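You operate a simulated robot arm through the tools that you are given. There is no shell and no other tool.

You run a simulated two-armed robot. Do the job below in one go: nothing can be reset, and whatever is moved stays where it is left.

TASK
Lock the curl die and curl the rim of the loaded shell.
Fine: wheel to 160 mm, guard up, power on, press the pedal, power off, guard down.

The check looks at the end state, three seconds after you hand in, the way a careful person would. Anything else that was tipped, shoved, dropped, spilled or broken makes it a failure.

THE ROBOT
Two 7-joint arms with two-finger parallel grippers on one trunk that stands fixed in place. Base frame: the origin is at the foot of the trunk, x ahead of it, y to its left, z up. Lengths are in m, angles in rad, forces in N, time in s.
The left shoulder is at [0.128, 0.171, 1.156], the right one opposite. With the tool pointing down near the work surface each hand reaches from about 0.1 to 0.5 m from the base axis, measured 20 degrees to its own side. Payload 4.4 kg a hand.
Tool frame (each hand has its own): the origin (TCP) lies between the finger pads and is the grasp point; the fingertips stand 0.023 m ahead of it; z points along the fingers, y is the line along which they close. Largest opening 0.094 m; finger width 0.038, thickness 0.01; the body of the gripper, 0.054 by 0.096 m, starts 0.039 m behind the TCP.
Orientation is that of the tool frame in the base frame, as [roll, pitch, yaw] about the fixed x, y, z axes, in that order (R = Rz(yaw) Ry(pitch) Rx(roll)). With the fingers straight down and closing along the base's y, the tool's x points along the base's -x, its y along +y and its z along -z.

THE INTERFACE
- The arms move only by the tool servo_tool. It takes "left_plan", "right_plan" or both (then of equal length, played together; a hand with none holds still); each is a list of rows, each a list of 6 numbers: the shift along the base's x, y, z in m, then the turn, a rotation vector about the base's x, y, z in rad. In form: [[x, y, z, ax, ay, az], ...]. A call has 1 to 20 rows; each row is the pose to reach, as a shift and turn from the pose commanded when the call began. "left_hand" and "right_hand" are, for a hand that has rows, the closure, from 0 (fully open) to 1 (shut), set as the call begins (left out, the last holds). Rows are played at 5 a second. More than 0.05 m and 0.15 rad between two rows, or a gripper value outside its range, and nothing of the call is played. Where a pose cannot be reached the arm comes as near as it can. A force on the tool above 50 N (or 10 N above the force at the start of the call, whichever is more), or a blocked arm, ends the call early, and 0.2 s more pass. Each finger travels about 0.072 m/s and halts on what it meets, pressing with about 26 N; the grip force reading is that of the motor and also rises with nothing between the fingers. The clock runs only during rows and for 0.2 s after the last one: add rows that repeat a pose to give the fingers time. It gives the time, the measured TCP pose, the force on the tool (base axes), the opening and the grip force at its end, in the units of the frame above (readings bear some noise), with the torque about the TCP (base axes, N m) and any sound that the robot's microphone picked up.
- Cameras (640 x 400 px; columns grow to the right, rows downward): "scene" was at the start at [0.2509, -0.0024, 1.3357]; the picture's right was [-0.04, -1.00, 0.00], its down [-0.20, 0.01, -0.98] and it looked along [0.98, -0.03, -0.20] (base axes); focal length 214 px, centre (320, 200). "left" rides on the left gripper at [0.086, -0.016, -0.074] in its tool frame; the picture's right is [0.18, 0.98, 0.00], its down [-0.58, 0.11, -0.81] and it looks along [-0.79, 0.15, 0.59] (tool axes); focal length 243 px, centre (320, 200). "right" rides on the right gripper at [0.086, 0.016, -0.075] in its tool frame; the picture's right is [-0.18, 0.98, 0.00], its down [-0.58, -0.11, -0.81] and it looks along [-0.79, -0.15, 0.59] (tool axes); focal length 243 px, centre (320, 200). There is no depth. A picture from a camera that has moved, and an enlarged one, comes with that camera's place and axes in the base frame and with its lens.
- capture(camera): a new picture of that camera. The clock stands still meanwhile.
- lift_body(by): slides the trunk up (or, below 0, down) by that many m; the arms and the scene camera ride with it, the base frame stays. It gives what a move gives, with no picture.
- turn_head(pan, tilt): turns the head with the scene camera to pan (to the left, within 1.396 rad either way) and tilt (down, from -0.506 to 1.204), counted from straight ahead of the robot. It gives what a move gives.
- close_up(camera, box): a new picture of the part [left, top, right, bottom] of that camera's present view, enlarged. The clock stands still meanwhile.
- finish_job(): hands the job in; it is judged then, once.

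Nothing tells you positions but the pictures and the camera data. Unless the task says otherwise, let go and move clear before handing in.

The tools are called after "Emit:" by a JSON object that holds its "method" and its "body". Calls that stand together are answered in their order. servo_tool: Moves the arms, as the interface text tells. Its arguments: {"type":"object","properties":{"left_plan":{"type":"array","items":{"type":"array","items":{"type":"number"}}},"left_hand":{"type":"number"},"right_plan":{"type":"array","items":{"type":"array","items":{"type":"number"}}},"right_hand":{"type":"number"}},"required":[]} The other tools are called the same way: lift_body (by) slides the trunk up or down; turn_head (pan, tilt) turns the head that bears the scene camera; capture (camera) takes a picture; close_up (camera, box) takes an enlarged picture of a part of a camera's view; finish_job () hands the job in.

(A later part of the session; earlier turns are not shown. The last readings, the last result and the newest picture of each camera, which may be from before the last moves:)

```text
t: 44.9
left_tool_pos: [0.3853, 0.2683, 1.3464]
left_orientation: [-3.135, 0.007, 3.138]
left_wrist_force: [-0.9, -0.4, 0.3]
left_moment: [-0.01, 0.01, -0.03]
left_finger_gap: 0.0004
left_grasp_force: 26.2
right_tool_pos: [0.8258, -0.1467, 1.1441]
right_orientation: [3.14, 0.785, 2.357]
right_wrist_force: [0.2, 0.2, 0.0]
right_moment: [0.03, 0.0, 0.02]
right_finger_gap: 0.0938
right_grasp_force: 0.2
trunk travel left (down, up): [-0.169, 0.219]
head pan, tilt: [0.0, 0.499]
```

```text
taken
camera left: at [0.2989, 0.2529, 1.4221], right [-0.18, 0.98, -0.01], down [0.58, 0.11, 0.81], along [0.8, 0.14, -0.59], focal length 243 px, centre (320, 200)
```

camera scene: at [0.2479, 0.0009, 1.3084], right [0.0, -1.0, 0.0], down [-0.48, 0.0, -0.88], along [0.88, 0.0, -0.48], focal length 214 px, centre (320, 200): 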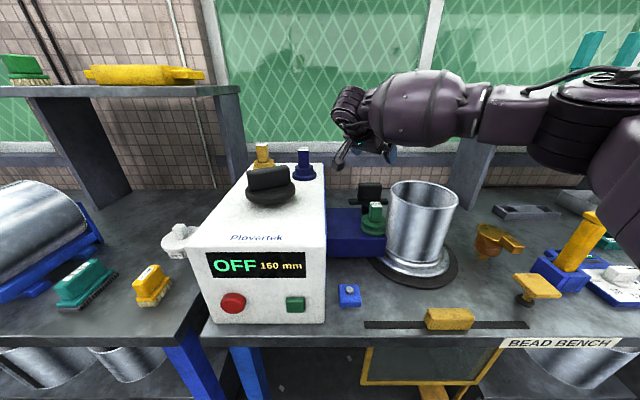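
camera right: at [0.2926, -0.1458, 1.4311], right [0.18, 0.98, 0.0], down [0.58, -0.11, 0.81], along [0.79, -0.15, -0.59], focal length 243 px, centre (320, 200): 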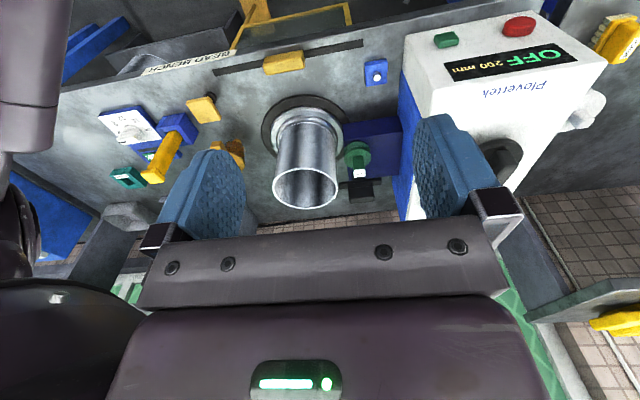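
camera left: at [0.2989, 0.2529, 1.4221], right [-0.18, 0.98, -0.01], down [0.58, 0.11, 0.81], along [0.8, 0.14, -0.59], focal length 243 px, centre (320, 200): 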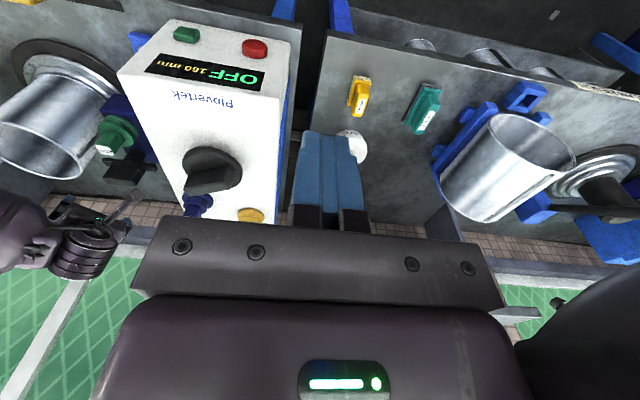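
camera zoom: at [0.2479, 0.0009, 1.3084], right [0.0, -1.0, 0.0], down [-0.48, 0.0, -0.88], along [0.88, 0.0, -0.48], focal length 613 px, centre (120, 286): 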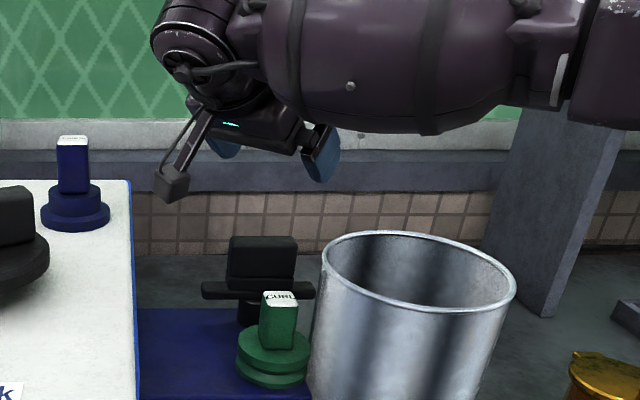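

The gripper is above the T-handle. To keep the forearm clear of the shell rim as I go down, I'll raise the trunk a little first.

Emit:
{"method": "lift_body", "body": {"by": 0.08}}

Emit:
{"method": "capture", "body": {"camera": "scene"}}

Emit:
{"method": "close_up", "body": {"camera": "scene", "box": [300, 100, 480, 240]}}

```text
t: 46.0
left_tool_pos: [0.3903, 0.268, 1.4261]
left_orientation: [-3.137, 0.001, 3.139]
left_wrist_force: [0.3, -0.4, -1.4]
left_moment: [0.01, 0.03, 0.01]
left_finger_gap: 0.0
left_grasp_force: 25.4
right_tool_pos: [0.8256, -0.1478, 1.2219]
right_orientation: [-3.137, 0.781, 2.359]
right_wrist_force: [0.7, -0.6, -0.8]
right_moment: [0.0, 0.02, -0.01]
right_finger_gap: 0.0941
right_grasp_force: 0.2
trunk travel left (down, up): [-0.249, 0.139]
head pan, tilt: [0.0, 0.499]
```

```text
taken
camera scene: at [0.1829, 0.0009, 1.3949], right [0.0, -1.0, 0.0], down [-0.48, 0.0, -0.88], along [0.88, 0.0, -0.48], focal length 214 px, centre (320, 200)
```

scene: 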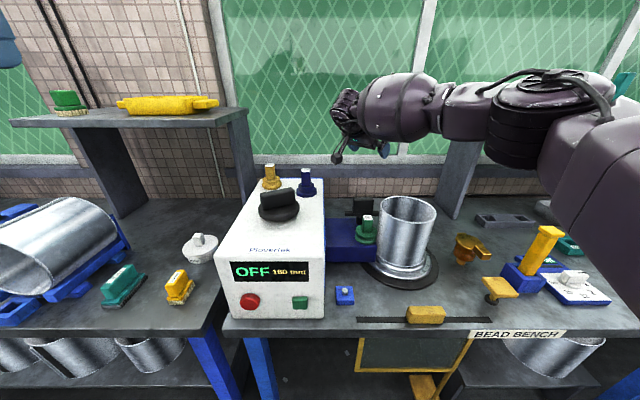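

```text
2.86 times, centred on (390, 170) of scene
camera zoom: at [0.1829, 0.0009, 1.3949], right [0.0, -1.0, 0.0], down [-0.48, 0.0, -0.88], along [0.88, 0.0, -0.48], focal length 613 px, centre (120, 286)
```

zoom: 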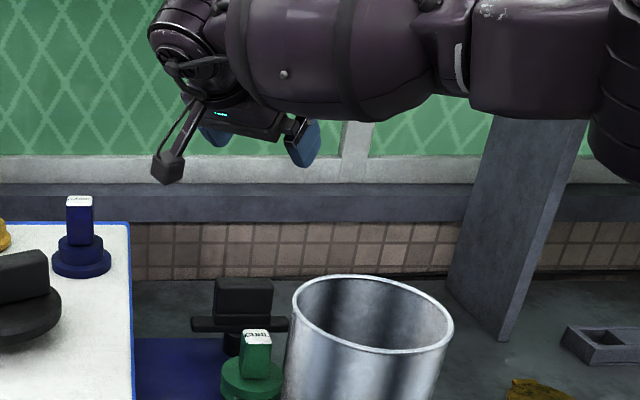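

The trunk is raised. I'll measure the T-handle's position again with zooms from the left-hand camera and the scene camera.

Emit:
{"method": "close_up", "body": {"camera": "left", "box": [70, 90, 190, 190]}}

Emit:
{"method": "close_up", "body": {"camera": "scene", "box": [320, 180, 420, 260]}}

```text
4.00 times, centred on (130, 140) of left
camera zoom: at [0.3021, 0.2522, 1.5011], right [-0.18, 0.98, -0.01], down [0.58, 0.11, 0.81], along [0.79, 0.14, -0.59], focal length 970 px, centre (1080, 440)
```

zoom: 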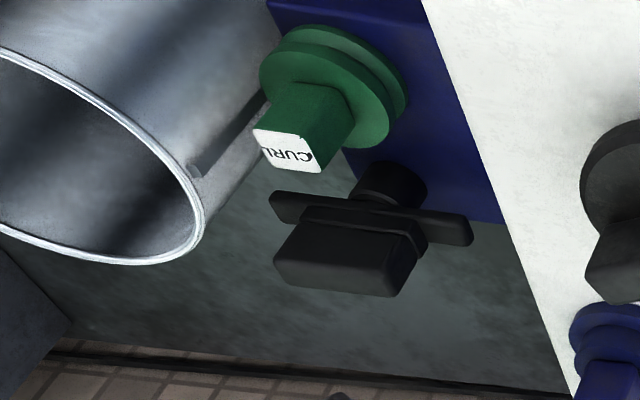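

```text
5.00 times, centred on (370, 220) of scene
camera zoom: at [0.1829, 0.0009, 1.3949], right [0.0, -1.0, 0.0], down [-0.48, 0.0, -0.88], along [0.88, 0.0, -0.48], focal length 1072 px, centre (70, 100)
```

zoom: 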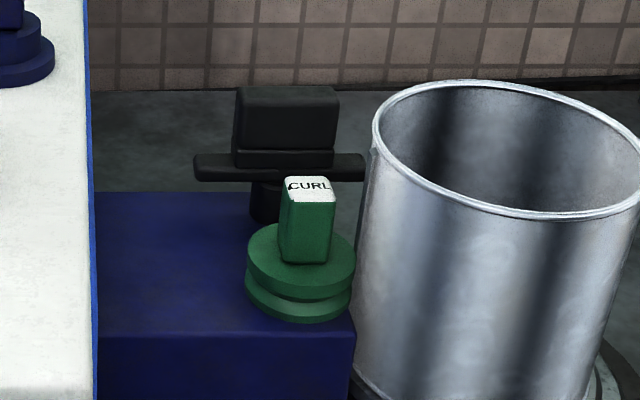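

The T-handle's axis is at (0.829, -0.149), with its block at z 1.01–1.05 and the die top at (0.742, -0.148, 1.027). I'll lower the gripper over the block at -45°, opened to about 80 mm.

Emit:
{"method": "servo_tool", "body": {"right_plan": [[0.002, 0, -0.04, 0, 0, 0], [0.004, -0.001, -0.08, 0, 0, 0], [0.004, -0.001, -0.11, 0, 0, 0], [0.004, -0.001, -0.13, 0, 0, 0], [0.004, -0.001, -0.13, 0, 0, 0]], "right_hand": 0.15}}

Emit:
{"method": "close_up", "body": {"camera": "scene", "box": [300, 120, 460, 260]}}

Emit:
{"method": "close_up", "body": {"camera": "left", "box": [30, 60, 230, 220]}}

```text
t: 47.2
left_tool_pos: [0.3855, 0.2683, 1.4276]
left_orientation: [-3.137, 0.005, 3.138]
left_wrist_force: [0.0, -0.1, 0.4]
left_moment: [-0.01, 0.0, 0.0]
left_finger_gap: 0.0001
left_grasp_force: 25.8
right_tool_pos: [0.83, -0.1508, 1.098]
right_orientation: [3.141, 0.785, 2.357]
right_wrist_force: [0.7, -0.2, 0.2]
right_moment: [-0.02, 0.02, 0.02]
right_finger_gap: 0.08
right_grasp_force: 0.0
trunk travel left (down, up): [-0.249, 0.139]
head pan, tilt: [0.0, 0.499]
```

```text
2.86 times, centred on (380, 190) of scene
camera zoom: at [0.1806, 0.0008, 1.3956], right [0.0, -1.0, 0.0], down [-0.48, 0.0, -0.88], along [0.88, 0.0, -0.48], focal length 613 px, centre (149, 229)
```

zoom: 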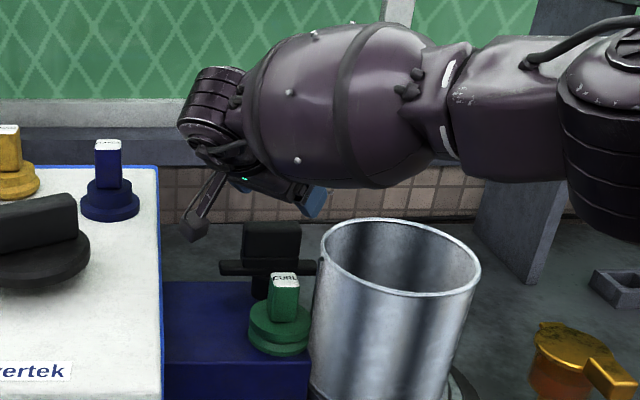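

```text
2.50 times, centred on (130, 140) of left
camera zoom: at [0.299, 0.2521, 1.5026], right [-0.18, 0.98, -0.01], down [0.58, 0.11, 0.81], along [0.8, 0.14, -0.59], focal length 606 px, centre (795, 350)
```

zoom: 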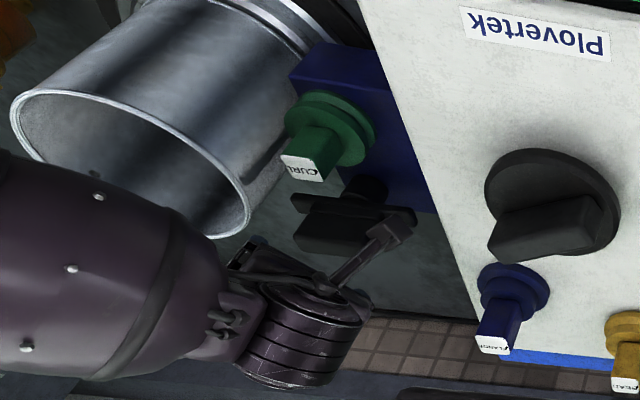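

The forearm passes over the shell with only about 2 cm to spare if I go down like this. I'll stand the tool more upright, about 28° from vertical, which lifts the wrist, and check the pose is still reachable.

Emit:
{"method": "servo_tool", "body": {"right_plan": [[0, 0, 0, 0.07, 0.07, 0], [0, 0, 0, 0.14, 0.14, 0], [0, 0, 0, 0.2015, 0.2015, 0], [0, 0, 0, 0.2015, 0.2015, 0]]}}

Emit:
{"method": "close_up", "body": {"camera": "scene", "box": [300, 100, 460, 240]}}

Emit:
{"method": "close_up", "body": {"camera": "left", "box": [30, 60, 230, 220]}}

```text
t: 48.2
left_tool_pos: [0.3858, 0.2686, 1.4275]
left_orientation: [-3.137, 0.004, 3.138]
left_wrist_force: [-1.0, 0.5, 0.7]
left_moment: [0.03, 0.02, -0.05]
left_finger_gap: 0.0002
left_grasp_force: 25.8
right_tool_pos: [0.8282, -0.1516, 1.0945]
right_orientation: [-3.141, 0.499, 2.355]
right_wrist_force: [0.0, 0.5, -0.3]
right_moment: [0.04, -0.01, 0.03]
right_finger_gap: 0.08
right_grasp_force: 0.0
trunk travel left (down, up): [-0.249, 0.139]
head pan, tilt: [0.0, 0.499]
```

```text
2.86 times, centred on (380, 170) of scene
camera zoom: at [0.1811, 0.001, 1.3955], right [0.0, -1.0, 0.0], down [-0.48, 0.0, -0.88], along [0.88, 0.0, -0.48], focal length 613 px, centre (149, 286)
```

zoom: 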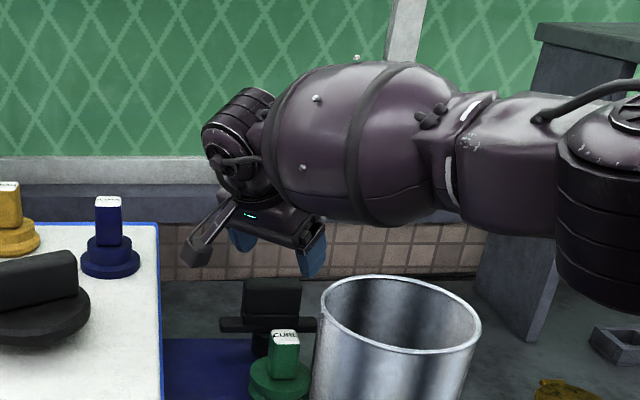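

```text
2.50 times, centred on (130, 140) of left
camera zoom: at [0.2996, 0.2523, 1.5023], right [-0.18, 0.98, -0.01], down [0.58, 0.11, 0.81], along [0.8, 0.14, -0.59], focal length 606 px, centre (795, 350)
```

zoom: 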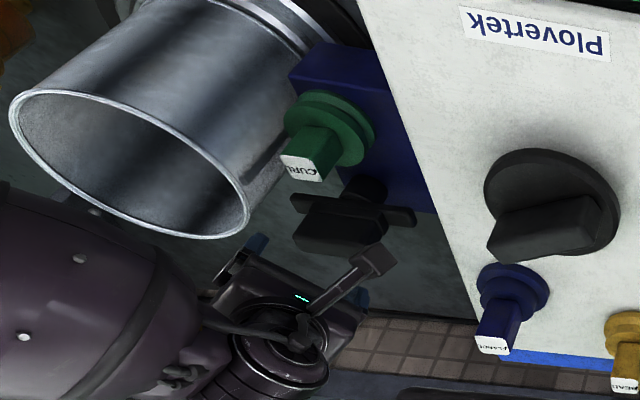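

The pose is reachable, with about 4 cm of clearance over the shell after lowering. I'll go down onto the block.

Emit:
{"method": "servo_tool", "body": {"right_plan": [[0.001, 0.002, -0.02, 0, 0, 0], [0.001, 0.002, -0.035, 0, 0, 0], [0.001, 0.002, -0.045, 0, 0, 0], [0.001, 0.002, -0.052, 0, 0, 0], [0.001, 0.002, -0.052, 0, 0, 0]]}}

Emit:
{"method": "close_up", "body": {"camera": "scene", "box": [320, 160, 440, 260]}}

Emit:
{"method": "close_up", "body": {"camera": "left", "box": [50, 60, 200, 180]}}

```text
t: 49.4
left_tool_pos: [0.3865, 0.2675, 1.4272]
left_orientation: [-3.134, 0.006, 3.14]
left_wrist_force: [0.1, -0.1, -0.2]
left_moment: [0.02, -0.02, 0.0]
left_finger_gap: 0.0002
left_grasp_force: 26.1
right_tool_pos: [0.8291, -0.1461, 1.0433]
right_orientation: [3.141, 0.499, 2.357]
right_wrist_force: [-0.6, 0.6, -0.2]
right_moment: [0.0, 0.03, 0.01]
right_finger_gap: 0.0799
right_grasp_force: 0.1
trunk travel left (down, up): [-0.249, 0.139]
head pan, tilt: [0.0, 0.499]
```

```text
4.00 times, centred on (380, 210) of scene
camera zoom: at [0.1811, 0.0009, 1.3955], right [0.0, -1.0, 0.0], down [-0.48, 0.0, -0.88], along [0.88, 0.0, -0.48], focal length 858 px, centre (80, 160)
```

zoom: 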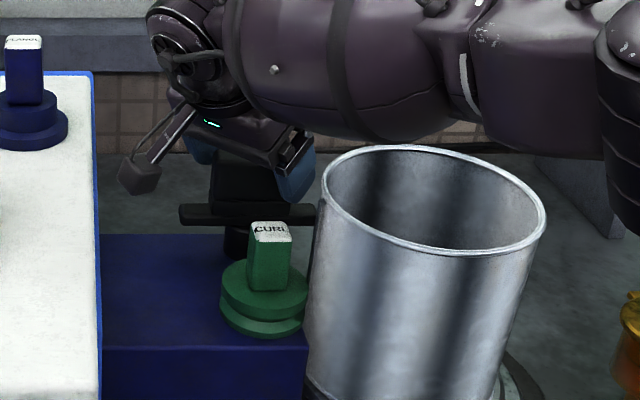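

```text
3.33 times, centred on (125, 120) of left
camera zoom: at [0.2995, 0.2522, 1.5023], right [-0.18, 0.98, -0.01], down [0.58, 0.11, 0.81], along [0.8, 0.14, -0.59], focal length 809 px, centre (970, 467)
```

zoom: 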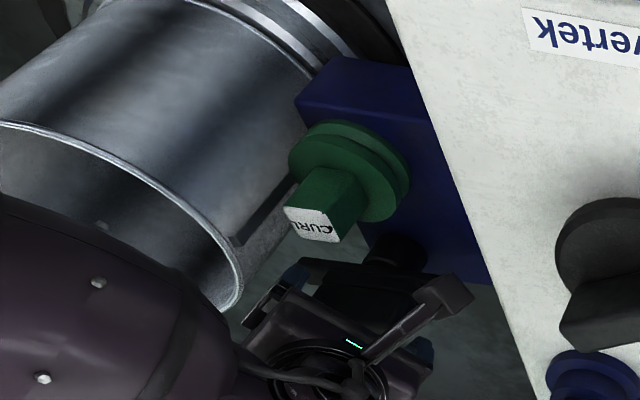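

The fingers straddle the block. I'll close gradually and see whether the handle turns counter-clockwise to match the jaws.

Emit:
{"method": "servo_tool", "body": {"right_plan": [[0, 0, 0, 0, 0, 0], [0, 0, 0, 0, 0, 0], [0, 0, 0, 0, 0, 0]], "right_hand": 0.5}}

Emit:
{"method": "close_up", "body": {"camera": "scene", "box": [320, 160, 440, 260]}}

Emit:
{"method": "close_up", "body": {"camera": "left", "box": [50, 60, 200, 180]}}

```text
t: 50.2
left_tool_pos: [0.3883, 0.2698, 1.4269]
left_orientation: [-3.134, 0.003, 3.139]
left_wrist_force: [-1.0, 0.7, -0.3]
left_moment: [0.01, -0.03, -0.01]
left_finger_gap: 0.0
left_grasp_force: 26.3
right_tool_pos: [0.8312, -0.1437, 1.044]
right_orientation: [3.139, 0.5, 2.359]
right_wrist_force: [19.3, 13.8, 2.2]
right_moment: [0.33, -0.39, -0.61]
right_finger_gap: 0.0672
right_grasp_force: 44.8
trunk travel left (down, up): [-0.249, 0.139]
head pan, tilt: [0.0, 0.499]
```

```text
4.00 times, centred on (380, 210) of scene
camera zoom: at [0.1832, 0.0025, 1.3952], right [0.0, -1.0, 0.0], down [-0.48, 0.0, -0.88], along [0.88, 0.0, -0.48], focal length 858 px, centre (80, 160)
```

zoom: 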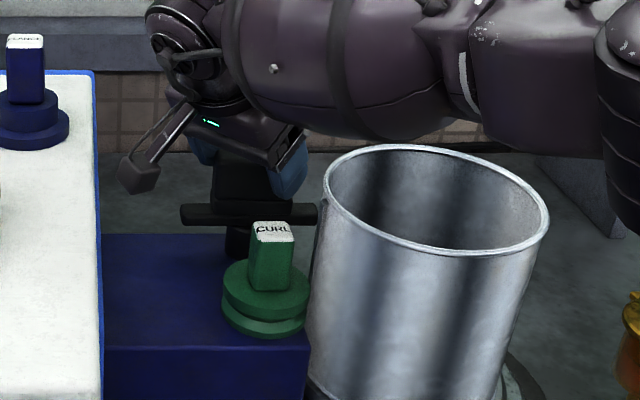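

```text
3.33 times, centred on (125, 120) of left
camera zoom: at [0.3017, 0.2539, 1.5016], right [-0.18, 0.98, -0.01], down [0.58, 0.11, 0.81], along [0.8, 0.14, -0.59], focal length 809 px, centre (970, 467)
```

zoom: 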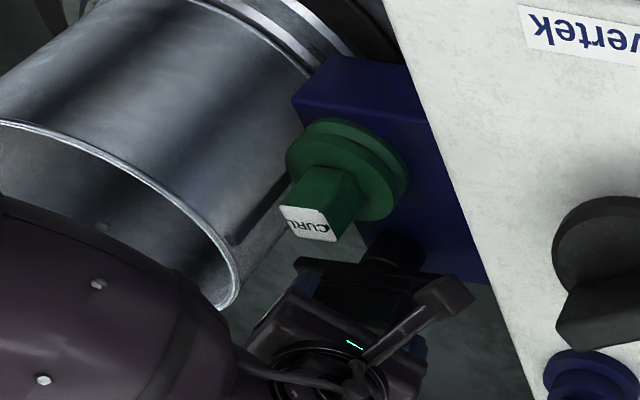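

The pinch didn't turn the block, because pad friction is holding it between two corners. That grip should still carry the handle if I rotate the gripper, so I'll try a small counter-clockwise turn while easing the side load.

Emit:
{"method": "servo_tool", "body": {"right_plan": [[0.002, 0.002, 0, 0, 0, 0.0], [0.003, 0.003, 0, 0, 0, 0.06], [0.003, 0.003, 0, 0, 0, 0.12], [0.003, 0.003, 0, 0, 0, 0.18], [0.003, 0.003, 0, 0, 0, 0.18]], "right_hand": 0.6}}

Emit:
{"method": "close_up", "body": {"camera": "scene", "box": [320, 160, 440, 260]}}

Emit:
{"method": "close_up", "body": {"camera": "left", "box": [50, 60, 200, 180]}}

```text
t: 51.4
left_tool_pos: [0.3847, 0.267, 1.4287]
left_orientation: [-3.136, 0.006, 3.138]
left_wrist_force: [-0.4, -0.3, -0.3]
left_moment: [0.01, 0.01, 0.0]
left_finger_gap: 0.0
left_grasp_force: 26.1
right_tool_pos: [0.8304, -0.1463, 1.043]
right_orientation: [-3.141, 0.498, 2.536]
right_wrist_force: [-7.6, -7.3, 4.1]
right_moment: [-0.12, 0.06, -2.09]
right_finger_gap: 0.0716
right_grasp_force: 44.9
trunk travel left (down, up): [-0.249, 0.139]
head pan, tilt: [0.0, 0.499]
```

```text
4.00 times, centred on (380, 210) of scene
camera zoom: at [0.1799, 0.0001, 1.3957], right [0.0, -1.0, 0.0], down [-0.48, 0.0, -0.88], along [0.88, 0.0, -0.48], focal length 858 px, centre (80, 160)
```

zoom: 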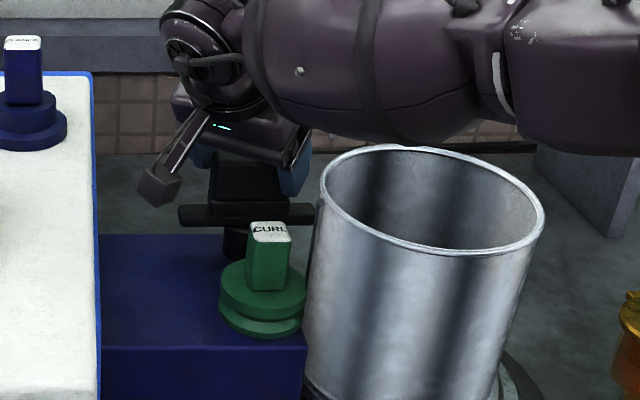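

```text
3.33 times, centred on (125, 120) of left
camera zoom: at [0.2982, 0.2513, 1.5028], right [-0.18, 0.98, -0.01], down [0.58, 0.11, 0.81], along [0.8, 0.14, -0.59], focal length 809 px, centre (970, 467)
```

zoom: 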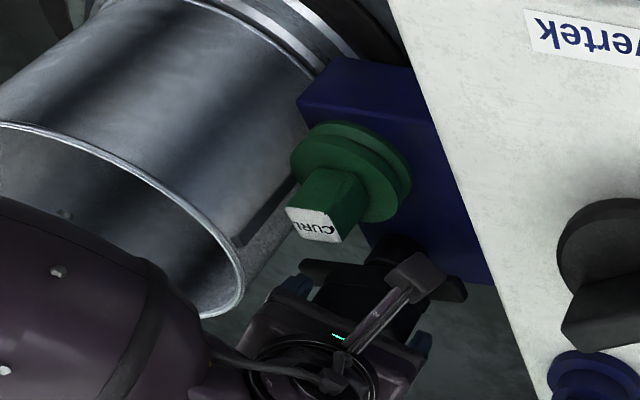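

The crossbar didn't move even with about 2 Nm counter-clockwise, so that direction looks stopped and it must turn clockwise. I'll release, rise, and re-grip the block by its ends with the hand pointing straight ahead.

Emit:
{"method": "servo_tool", "body": {"right_plan": [[0, 0, 0, 0, 0, 0], [0, 0, 0, 0, 0, 0], [0, 0, 0, 0, 0, 0], [0, 0, 0.03, 0, 0, 0], [0, 0, 0.06, 0, 0, 0], [0, 0, 0.06, 0, 0, 0.14], [0, 0, 0.06, 0, 0, 0.28], [0, 0, 0.06, 0, 0, 0.42], [0, 0, 0.06, 0, 0, 0.54], [0, 0, 0.06, 0, 0, 0.605], [0, 0, 0.06, 0, 0, 0.605]], "right_hand": 0.0}}

Emit:
{"method": "close_up", "body": {"camera": "scene", "box": [300, 120, 460, 260]}}

Emit:
{"method": "close_up", "body": {"camera": "left", "box": [0, 40, 200, 200]}}

```text
t: 53.8
left_tool_pos: [0.3869, 0.2684, 1.4275]
left_orientation: [-3.136, 0.005, 3.138]
left_wrist_force: [-0.6, 0.7, -0.3]
left_moment: [0.0, 0.0, 0.0]
left_finger_gap: 0.0001
left_grasp_force: 26.2
right_tool_pos: [0.8312, -0.1443, 1.1033]
right_orientation: [-3.141, 0.498, -3.139]
right_wrist_force: [0.7, -0.2, -0.7]
right_moment: [0.08, 0.0, 0.0]
right_finger_gap: 0.094
right_grasp_force: 0.0
trunk travel left (down, up): [-0.249, 0.139]
head pan, tilt: [0.0, 0.499]
```

```text
2.86 times, centred on (380, 190) of scene
camera zoom: at [0.1811, 0.001, 1.3955], right [0.0, -1.0, 0.0], down [-0.48, 0.0, -0.88], along [0.88, 0.0, -0.48], focal length 613 px, centre (149, 229)
```

zoom: 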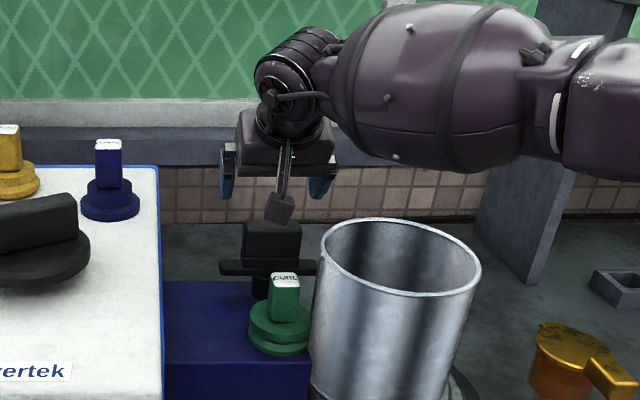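

```text
2.50 times, centred on (100, 120) of left
camera zoom: at [0.2995, 0.2523, 1.5023], right [-0.18, 0.98, -0.01], down [0.58, 0.11, 0.81], along [0.8, 0.14, -0.59], focal length 606 px, centre (870, 400)
```

zoom: 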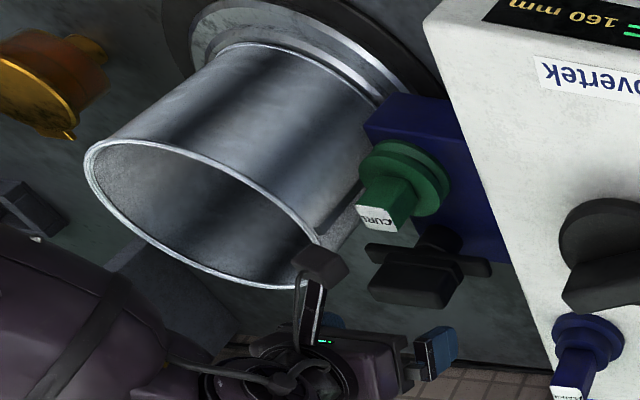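

The fingers are lined up either side of the block. I'll lower and close on its ends.

Emit:
{"method": "servo_tool", "body": {"right_plan": [[0, -0.003, -0.02, 0, 0, 0], [0, -0.003, -0.04, 0, 0, 0], [0, -0.003, -0.055, 0, 0, 0], [0, -0.003, -0.062, 0, 0, 0], [0, -0.003, -0.062, 0, 0, 0]]}}

Emit:
{"method": "close_up", "body": {"camera": "scene", "box": [320, 160, 440, 260]}}

```text
t: 55.0
left_tool_pos: [0.3871, 0.2696, 1.428]
left_orientation: [-3.138, 0.005, 3.138]
left_wrist_force: [-0.2, -0.9, 0.3]
left_moment: [0.01, 0.02, -0.01]
left_finger_gap: 0.0
left_grasp_force: 26.2
right_tool_pos: [0.8327, -0.1476, 1.0405]
right_orientation: [-3.14, 0.498, -3.14]
right_wrist_force: [0.4, 0.2, 0.2]
right_moment: [-0.02, 0.01, -0.03]
right_finger_gap: 0.0939
right_grasp_force: 0.0
trunk travel left (down, up): [-0.249, 0.139]
head pan, tilt: [0.0, 0.499]
```

```text
4.00 times, centred on (380, 210) of scene
camera zoom: at [0.1811, 0.0009, 1.3955], right [0.0, -1.0, 0.0], down [-0.48, 0.0, -0.88], along [0.88, 0.0, -0.48], focal length 858 px, centre (80, 160)
```

zoom: 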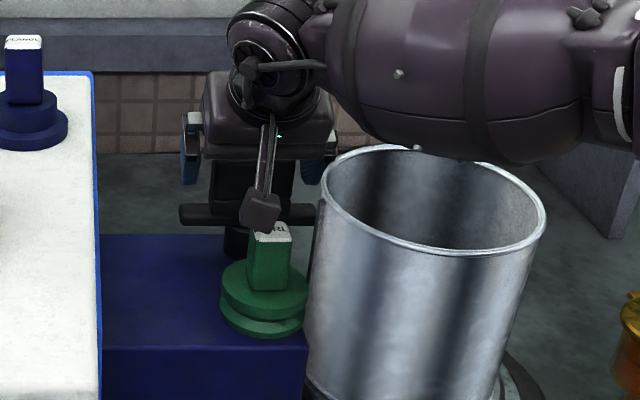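

There's still clearance over the shell. I'll close on the block's ends.

Emit:
{"method": "servo_tool", "body": {"right_plan": [[0, 0, 0, 0, 0, 0], [0, 0, 0, 0, 0, 0], [0, 0, 0, 0, 0, 0]], "right_hand": 0.6}}

Emit:
{"method": "servo_tool", "body": {"right_plan": [[0, 0, 0, 0, 0, -0.06], [0, 0, 0, 0, 0, -0.12], [0, 0, 0, 0, 0, -0.18], [0, 0, 0, 0, 0, -0.18]]}}

Emit:
{"method": "close_up", "body": {"camera": "scene", "box": [320, 160, 440, 260]}}

Emit:
{"method": "close_up", "body": {"camera": "left", "box": [50, 60, 200, 180]}}

```text
t: 55.8
left_tool_pos: [0.3861, 0.2663, 1.4279]
left_orientation: [-3.138, 0.006, 3.139]
left_wrist_force: [0.4, -0.7, 0.5]
left_moment: [0.0, -0.02, 0.02]
left_finger_gap: 0.0
left_grasp_force: 26.4
right_tool_pos: [0.8313, -0.1511, 1.0396]
right_orientation: [-3.139, 0.499, 3.138]
right_wrist_force: [-0.7, -16.7, 0.5]
right_moment: [-0.36, -0.1, -0.15]
right_finger_gap: 0.07
right_grasp_force: 44.6
trunk travel left (down, up): [-0.249, 0.139]
head pan, tilt: [0.0, 0.499]
```

```text
t: 56.8
left_tool_pos: [0.3856, 0.2657, 1.4294]
left_orientation: [-3.14, 0.005, 3.139]
left_wrist_force: [0.5, 0.4, 0.4]
left_moment: [-0.03, 0.01, 0.0]
left_finger_gap: 0.0
left_grasp_force: 25.6
right_tool_pos: [0.8317, -0.1504, 1.04]
right_orientation: [-3.141, 0.496, 2.958]
right_wrist_force: [-6.4, -26.2, -4.1]
right_moment: [-0.89, -0.83, -0.15]
right_finger_gap: 0.0699
right_grasp_force: 45.1
trunk travel left (down, up): [-0.249, 0.139]
head pan, tilt: [0.0, 0.499]
```

```text
4.00 times, centred on (380, 210) of scene
camera zoom: at [0.1808, -0.0021, 1.3954], right [0.0, -1.0, 0.0], down [-0.48, 0.0, -0.88], along [0.88, 0.0, -0.48], focal length 858 px, centre (80, 160)
```

zoom: 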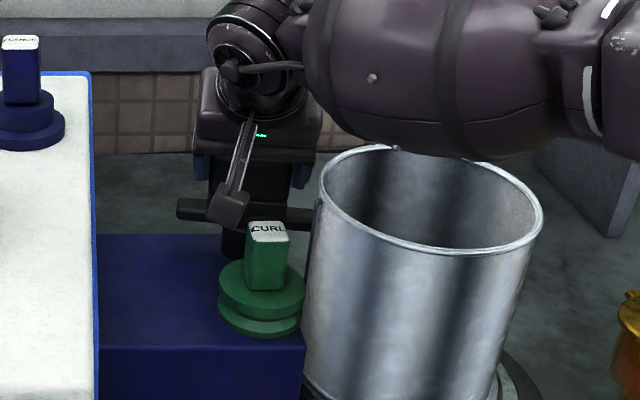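

```text
3.33 times, centred on (125, 120) of left
camera zoom: at [0.2992, 0.2489, 1.5029], right [-0.18, 0.98, 0.0], down [0.58, 0.11, 0.81], along [0.8, 0.14, -0.59], focal length 809 px, centre (970, 467)
```

zoom: 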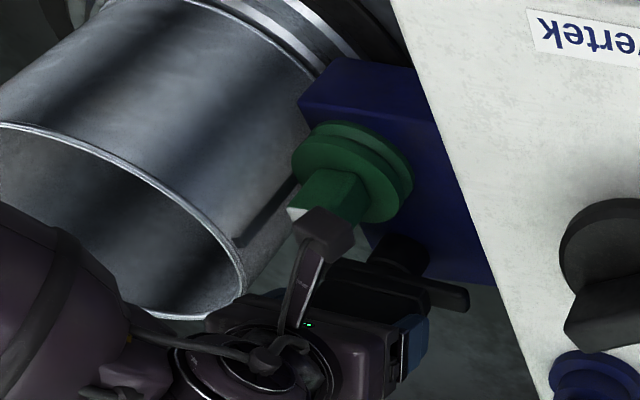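

It turns clockwise: the crossbar's right end has started to swing towards the front with very little torque. I'll continue in steps, watching the gap to the shell.

Emit:
{"method": "servo_tool", "body": {"right_plan": [[0, -0.003, 0, 0, 0, -0.06], [0, -0.003, 0, 0, 0, -0.12], [0, -0.003, 0, 0, 0, -0.18], [0, -0.003, 0, 0, 0, -0.24], [0, -0.003, 0, 0, 0, -0.24]]}}

Emit:
{"method": "close_up", "body": {"camera": "scene", "box": [320, 160, 440, 260]}}

Emit:
{"method": "close_up", "body": {"camera": "left", "box": [50, 60, 200, 180]}}

```text
t: 58.0
left_tool_pos: [0.388, 0.2678, 1.4278]
left_orientation: [-3.134, 0.003, 3.138]
left_wrist_force: [0.7, 0.6, 0.0]
left_moment: [0.02, 0.01, -0.02]
left_finger_gap: 0.0
left_grasp_force: 25.5
right_tool_pos: [0.8321, -0.1491, 1.0406]
right_orientation: [3.139, 0.496, 2.722]
right_wrist_force: [-3.2, -4.8, -15.4]
right_moment: [-0.08, -0.75, -0.05]
right_finger_gap: 0.0699
right_grasp_force: 45.1
trunk travel left (down, up): [-0.249, 0.139]
head pan, tilt: [0.0, 0.499]
```

```text
4.00 times, centred on (380, 210) of scene
camera zoom: at [0.1825, 0.0001, 1.3951], right [0.0, -1.0, 0.0], down [-0.48, 0.0, -0.88], along [0.88, 0.0, -0.48], focal length 858 px, centre (80, 160)
```

zoom: 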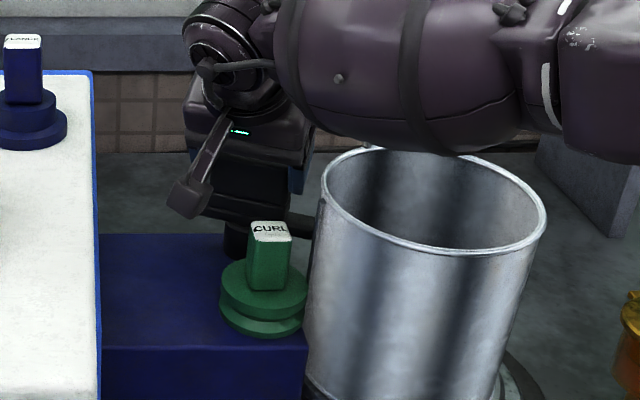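

```text
3.33 times, centred on (125, 120) of left
camera zoom: at [0.3011, 0.2513, 1.5019], right [-0.18, 0.98, -0.01], down [0.58, 0.11, 0.81], along [0.8, 0.14, -0.59], focal length 809 px, centre (970, 467)
```

zoom: 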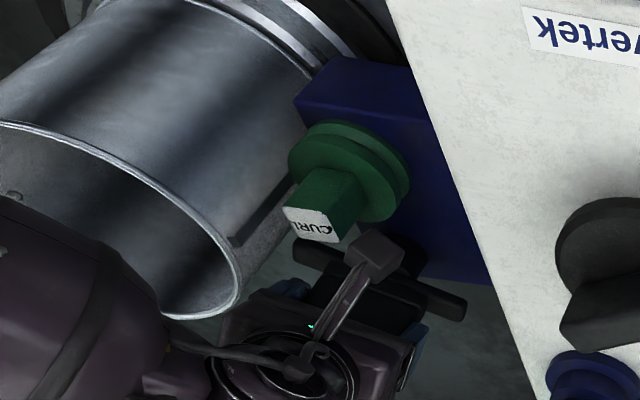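

It's turning smoothly and the crossbar is swinging towards the die. I'll continue.

Emit:
{"method": "servo_tool", "body": {"right_plan": [[0, 0, -0.001, 0, 0, -0.06], [0, 0, -0.001, 0, 0, -0.12], [0, 0, -0.001, 0, 0, -0.18], [0, 0, -0.001, 0, 0, -0.24], [0, 0, -0.001, 0, 0, -0.3], [0, 0, -0.001, 0, 0, -0.36], [0, 0, -0.001, 0, 0, -0.36]]}}

Emit:
{"method": "close_up", "body": {"camera": "scene", "box": [320, 160, 440, 260]}}

Emit:
{"method": "close_up", "body": {"camera": "left", "box": [50, 60, 200, 180]}}

```text
t: 59.6
left_tool_pos: [0.3877, 0.2695, 1.4276]
left_orientation: [-3.134, 0.002, 3.138]
left_wrist_force: [-0.1, -0.4, 0.2]
left_moment: [-0.02, -0.01, 0.0]
left_finger_gap: 0.0
left_grasp_force: 26.3
right_tool_pos: [0.832, -0.1469, 1.0401]
right_orientation: [3.141, 0.498, 2.362]
right_wrist_force: [6.2, 15.4, -7.2]
right_moment: [0.99, 0.98, 0.13]
right_finger_gap: 0.0699
right_grasp_force: 44.5
trunk travel left (down, up): [-0.249, 0.139]
head pan, tilt: [0.0, 0.499]
```

```text
4.00 times, centred on (380, 210) of scene
camera zoom: at [0.1827, 0.0024, 1.3952], right [0.0, -1.0, 0.0], down [-0.48, 0.0, -0.88], along [0.88, 0.0, -0.48], focal length 858 px, centre (80, 160)
```

zoom: 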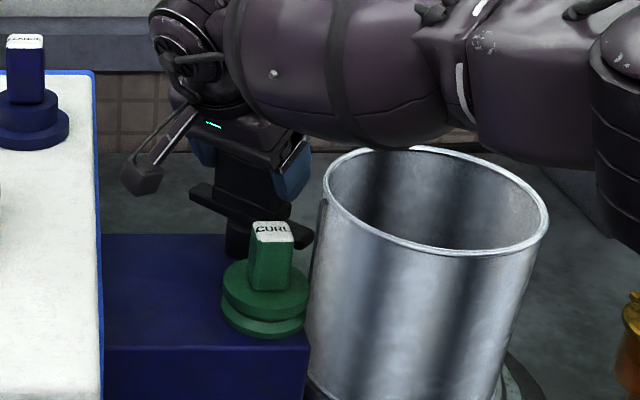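

```text
3.33 times, centred on (125, 120) of left
camera zoom: at [0.3012, 0.2538, 1.5017], right [-0.18, 0.98, -0.01], down [0.58, 0.11, 0.81], along [0.8, 0.14, -0.59], focal length 809 px, centre (970, 467)
```

zoom: 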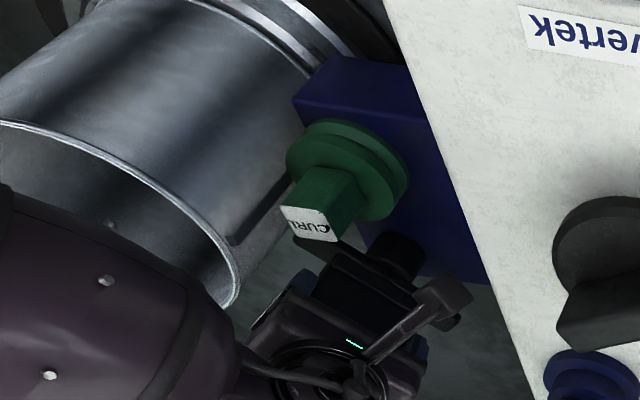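

The crossbar is halfway, at about 45°. I'll keep turning and see how far the wrist goes.

Emit:
{"method": "servo_tool", "body": {"right_plan": [[0, 0.002, -0.001, 0, 0, -0.06], [0, 0.002, -0.001, 0, 0, -0.12], [0, 0.002, -0.001, 0, 0, -0.18], [0, 0.002, -0.001, 0, 0, -0.24], [0, 0.002, -0.001, 0, 0, -0.3], [0, 0.002, -0.001, 0, 0, -0.36], [0, 0.002, -0.001, 0, 0, -0.36]]}}

Emit:
{"method": "close_up", "body": {"camera": "scene", "box": [320, 160, 440, 260]}}

Emit:
{"method": "close_up", "body": {"camera": "left", "box": [50, 60, 200, 180]}}

```text
t: 61.2
left_tool_pos: [0.3893, 0.2703, 1.4279]
left_orientation: [-3.135, 0.004, 3.137]
left_wrist_force: [-0.1, 0.3, 0.9]
left_moment: [-0.01, 0.01, -0.02]
left_finger_gap: 0.0
left_grasp_force: 26.0
right_tool_pos: [0.8355, -0.148, 1.0397]
right_orientation: [3.135, 0.5, 2.001]
right_wrist_force: [36.0, 7.8, 7.8]
right_moment: [1.06, -0.29, 3.5]
right_finger_gap: 0.0698
right_grasp_force: 44.8
trunk travel left (down, up): [-0.249, 0.139]
head pan, tilt: [0.0, 0.499]
```

```text
4.00 times, centred on (380, 210) of scene
camera zoom: at [0.1843, 0.0018, 1.3951], right [0.0, -1.0, 0.0], down [-0.48, 0.0, -0.88], along [0.88, 0.0, -0.48], focal length 858 px, centre (80, 160)
```

zoom: 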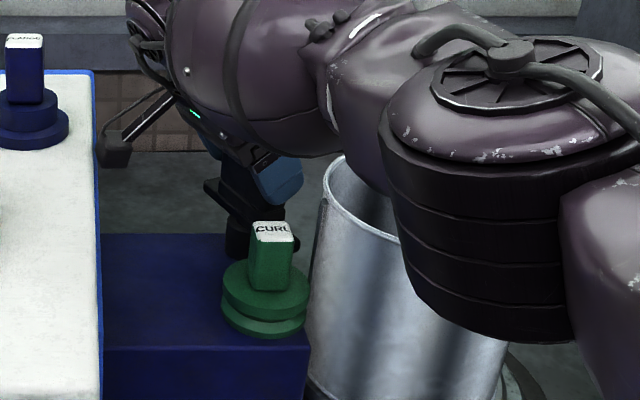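

```text
3.33 times, centred on (125, 120) of left
camera zoom: at [0.303, 0.2532, 1.5015], right [-0.18, 0.98, -0.01], down [0.58, 0.11, 0.81], along [0.79, 0.14, -0.59], focal length 809 px, centre (970, 467)
```

zoom: 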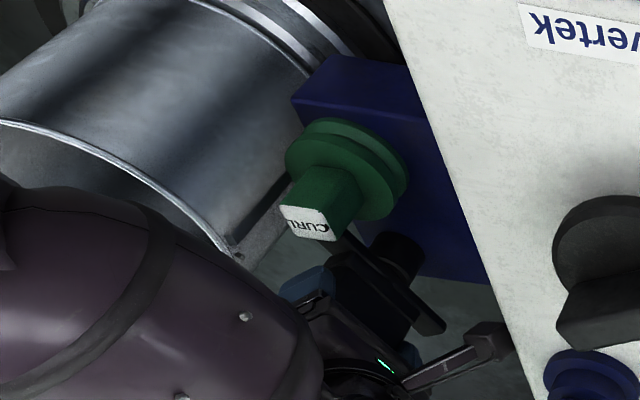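

At about 65° the resistance has risen to about 3.5 Nm. I'll stop and look closely at what the crossbar is touching.

Emit:
{"method": "close_up", "body": {"camera": "scene", "box": [335, 185, 415, 245]}}

Emit:
{"method": "close_up", "body": {"camera": "left", "box": [90, 85, 170, 145]}}

Emit:
{"method": "capture", "body": {"camera": "scene"}}

Emit:
{"method": "capture", "body": {"camera": "left"}}

Emit:
{"method": "capture", "body": {"camera": "right"}}

```text
6.67 times, centred on (375, 215) of scene
camera zoom: at [0.1843, 0.0018, 1.3951], right [0.0, -1.0, 0.0], down [-0.48, 0.0, -0.88], along [0.88, 0.0, -0.48], focal length 1430 px, centre (-47, 100)
```

zoom: 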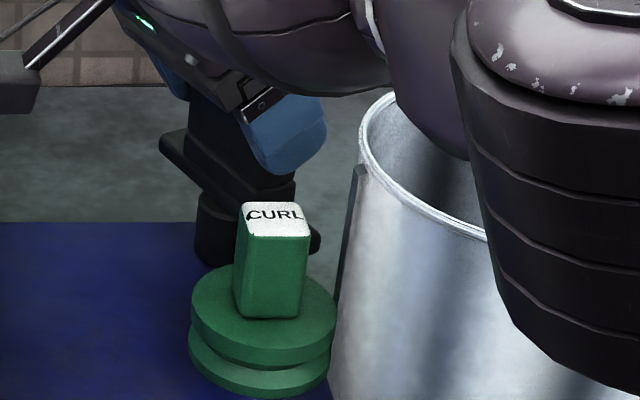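

```text
6.67 times, centred on (130, 115) of left
camera zoom: at [0.303, 0.2532, 1.5015], right [-0.18, 0.98, -0.01], down [0.58, 0.11, 0.81], along [0.79, 0.14, -0.59], focal length 1618 px, centre (1587, 767)
```

zoom: 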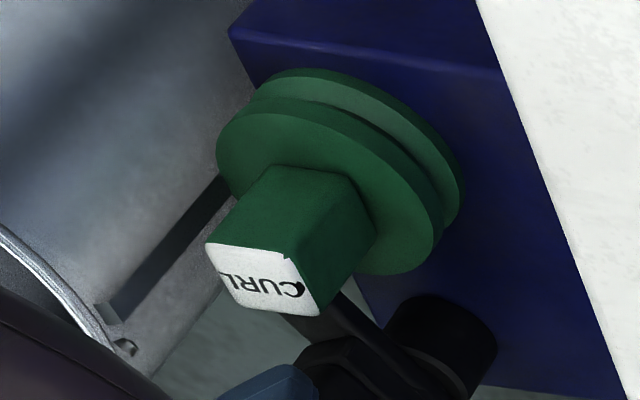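

```text
taken
camera scene: at [0.1843, 0.0018, 1.3951], right [0.0, -1.0, 0.0], down [-0.48, 0.0, -0.88], along [0.88, 0.0, -0.48], focal length 214 px, centre (320, 200)
```

scene: 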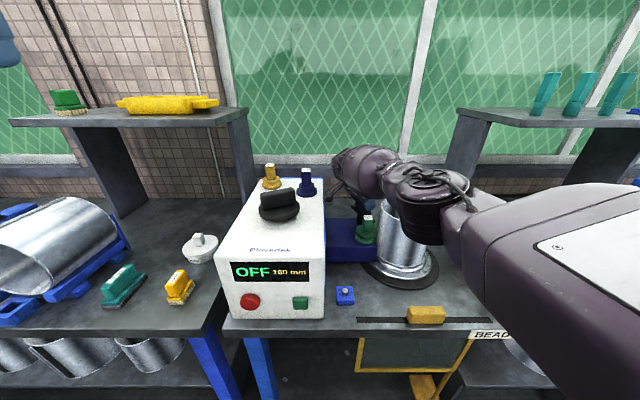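

```text
taken
camera left: at [0.303, 0.2532, 1.5015], right [-0.18, 0.98, -0.01], down [0.58, 0.11, 0.81], along [0.79, 0.14, -0.59], focal length 243 px, centre (320, 200)
```

left: 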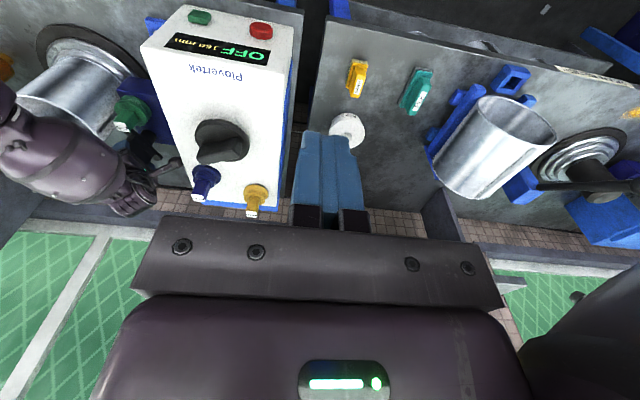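

```text
taken
camera right: at [0.804, -0.0385, 1.065], right [0.96, 0.27, 0.09], down [-0.05, -0.16, 0.99], along [0.28, -0.95, -0.14], focal length 243 px, centre (320, 200)
```

right: 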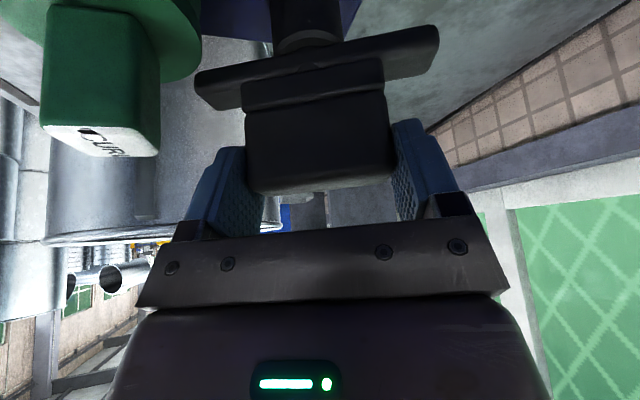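

The wrist camera gives a good view of the clamp. I'll zoom in on the crossbar's tip near the die flange.

Emit:
{"method": "close_up", "body": {"camera": "right", "box": [60, 0, 300, 150]}}

Emit:
{"method": "close_up", "body": {"camera": "right", "box": [180, 0, 460, 200]}}

```text
2.67 times, centred on (180, 75) of right
camera zoom: at [0.804, -0.0385, 1.065], right [0.96, 0.27, 0.09], down [-0.05, -0.16, 0.99], along [0.28, -0.95, -0.14], focal length 647 px, centre (693, 533)
```

zoom: 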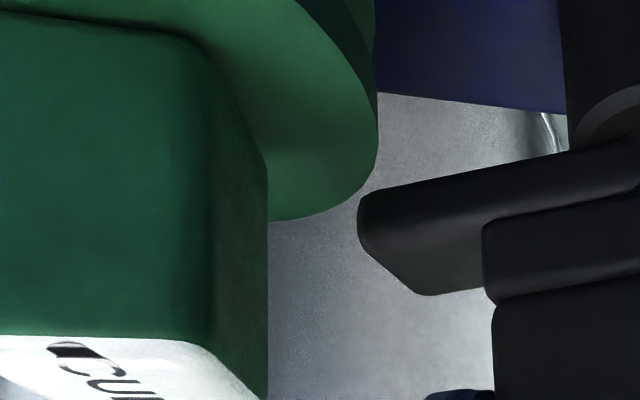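

```text
2.00 times, centred on (320, 100) of right
camera zoom: at [0.804, -0.0385, 1.065], right [0.96, 0.27, 0.09], down [-0.05, -0.16, 0.99], along [0.28, -0.95, -0.14], focal length 485 px, centre (320, 400)
```

zoom: 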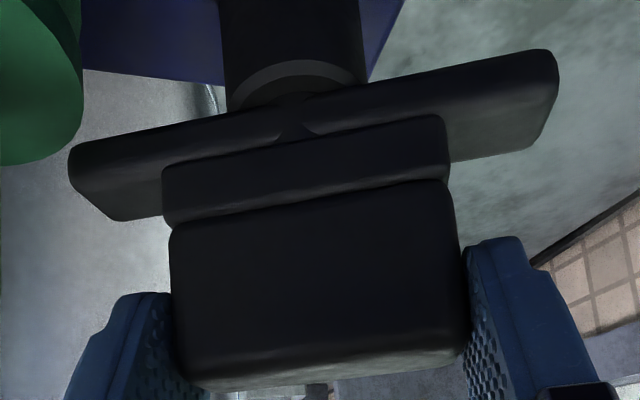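

The crossbar turned freely to about 60–65° and then met firm resistance, so it's either at its stop or touching the die flange. I'll relax the turn a little, release, rise straight up, and inspect.

Emit:
{"method": "servo_tool", "body": {"right_plan": [[0, 0, 0, 0, 0, 0.05], [0, 0, 0, 0, 0, 0.05]]}}

Emit:
{"method": "servo_tool", "body": {"right_plan": [[0, 0, 0, 0, 0, 0], [0, 0, 0, 0, 0, 0], [0, 0, 0, 0, 0, 0]], "right_hand": 0.0}}

Emit:
{"method": "close_up", "body": {"camera": "right", "box": [60, 0, 460, 250]}}

Emit:
{"method": "close_up", "body": {"camera": "scene", "box": [335, 185, 415, 245]}}

```text
t: 61.8
left_tool_pos: [0.3907, 0.269, 1.427]
left_orientation: [-3.133, 0.002, 3.139]
left_wrist_force: [-0.5, -1.2, -0.7]
left_moment: [-0.05, 0.0, 0.01]
left_finger_gap: 0.0
left_grasp_force: 26.3
right_tool_pos: [0.8352, -0.1473, 1.0399]
right_orientation: [3.137, 0.502, 2.048]
right_wrist_force: [41.6, 8.4, 12.2]
right_moment: [-0.28, -0.6, 0.19]
right_finger_gap: 0.0696
right_grasp_force: 45.3
trunk travel left (down, up): [-0.249, 0.139]
head pan, tilt: [0.0, 0.499]
```

```text
t: 62.6
left_tool_pos: [0.387, 0.2681, 1.4282]
left_orientation: [-3.136, 0.005, 3.139]
left_wrist_force: [0.2, 0.2, 0.5]
left_moment: [0.03, 0.01, 0.03]
left_finger_gap: 0.0
left_grasp_force: 26.6
right_tool_pos: [0.8317, -0.1474, 1.039]
right_orientation: [-3.137, 0.5, 2.052]
right_wrist_force: [-0.1, -0.3, 0.5]
right_moment: [0.01, -0.01, -0.01]
right_finger_gap: 0.0943
right_grasp_force: 0.1
trunk travel left (down, up): [-0.249, 0.139]
head pan, tilt: [0.0, 0.499]
```

```text
1.60 times, centred on (260, 125) of right
camera zoom: at [0.7952, -0.0404, 1.0645], right [0.95, 0.31, 0.09], down [-0.04, -0.16, 0.99], along [0.32, -0.94, -0.14], focal length 388 px, centre (416, 320)
```

zoom: 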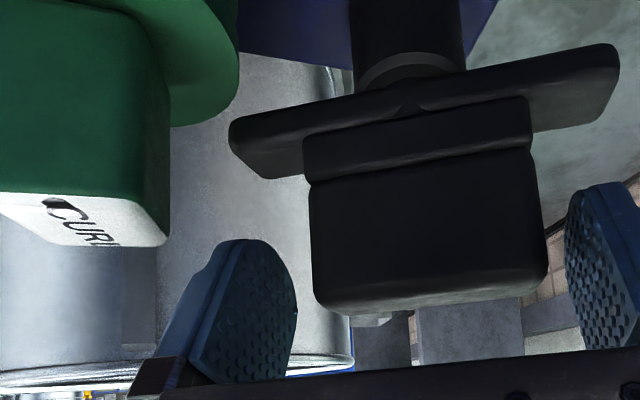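

```text
6.67 times, centred on (375, 215) of scene
camera zoom: at [0.1814, 0.0012, 1.3954], right [0.0, -1.0, 0.0], down [-0.48, 0.0, -0.88], along [0.88, 0.0, -0.48], focal length 1430 px, centre (-47, 100)
```

zoom: 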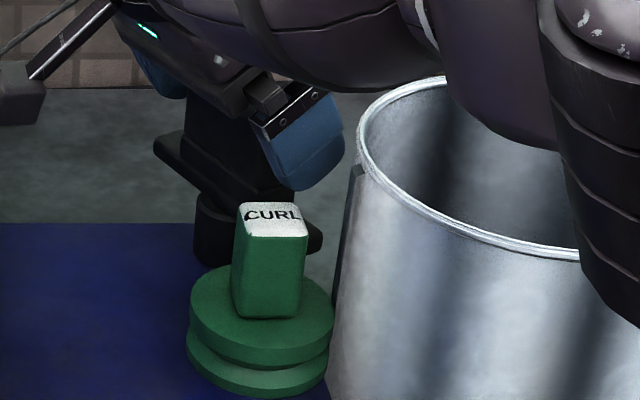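

I'll look closely at the gap between the bar's tip and the die flange, now that the grip is released.

Emit:
{"method": "close_up", "body": {"camera": "right", "box": [160, 10, 260, 110]}}

Emit:
{"method": "close_up", "body": {"camera": "left", "box": [100, 95, 180, 155]}}

```text
4.00 times, centred on (210, 60) of right
camera zoom: at [0.7952, -0.0404, 1.0645], right [0.95, 0.31, 0.09], down [-0.04, -0.16, 0.99], along [0.32, -0.94, -0.14], focal length 970 px, centre (760, 760)
```

zoom: 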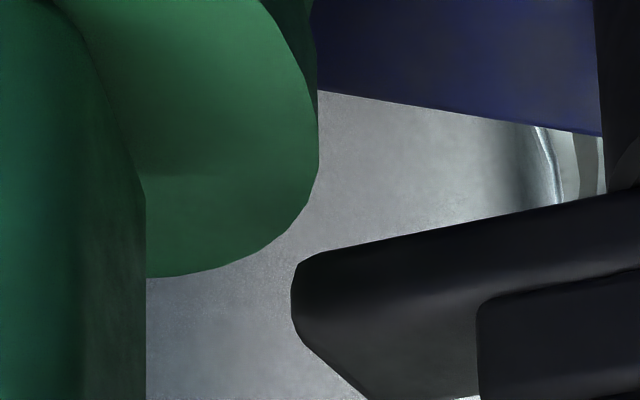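

```text
6.67 times, centred on (140, 125) of left
camera zoom: at [0.2999, 0.2525, 1.5021], right [-0.18, 0.98, -0.01], down [0.58, 0.11, 0.81], along [0.8, 0.14, -0.59], focal length 1618 px, centre (1520, 700)
```

zoom: 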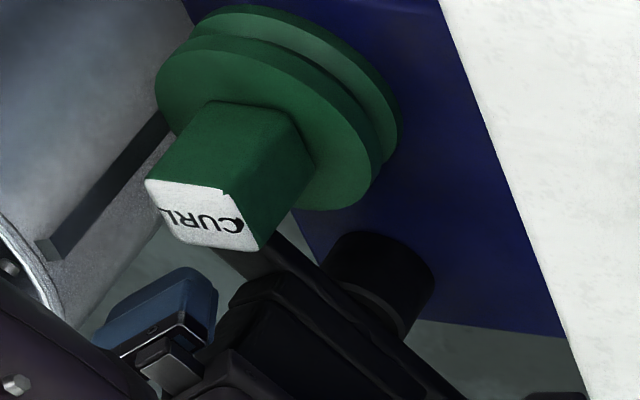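

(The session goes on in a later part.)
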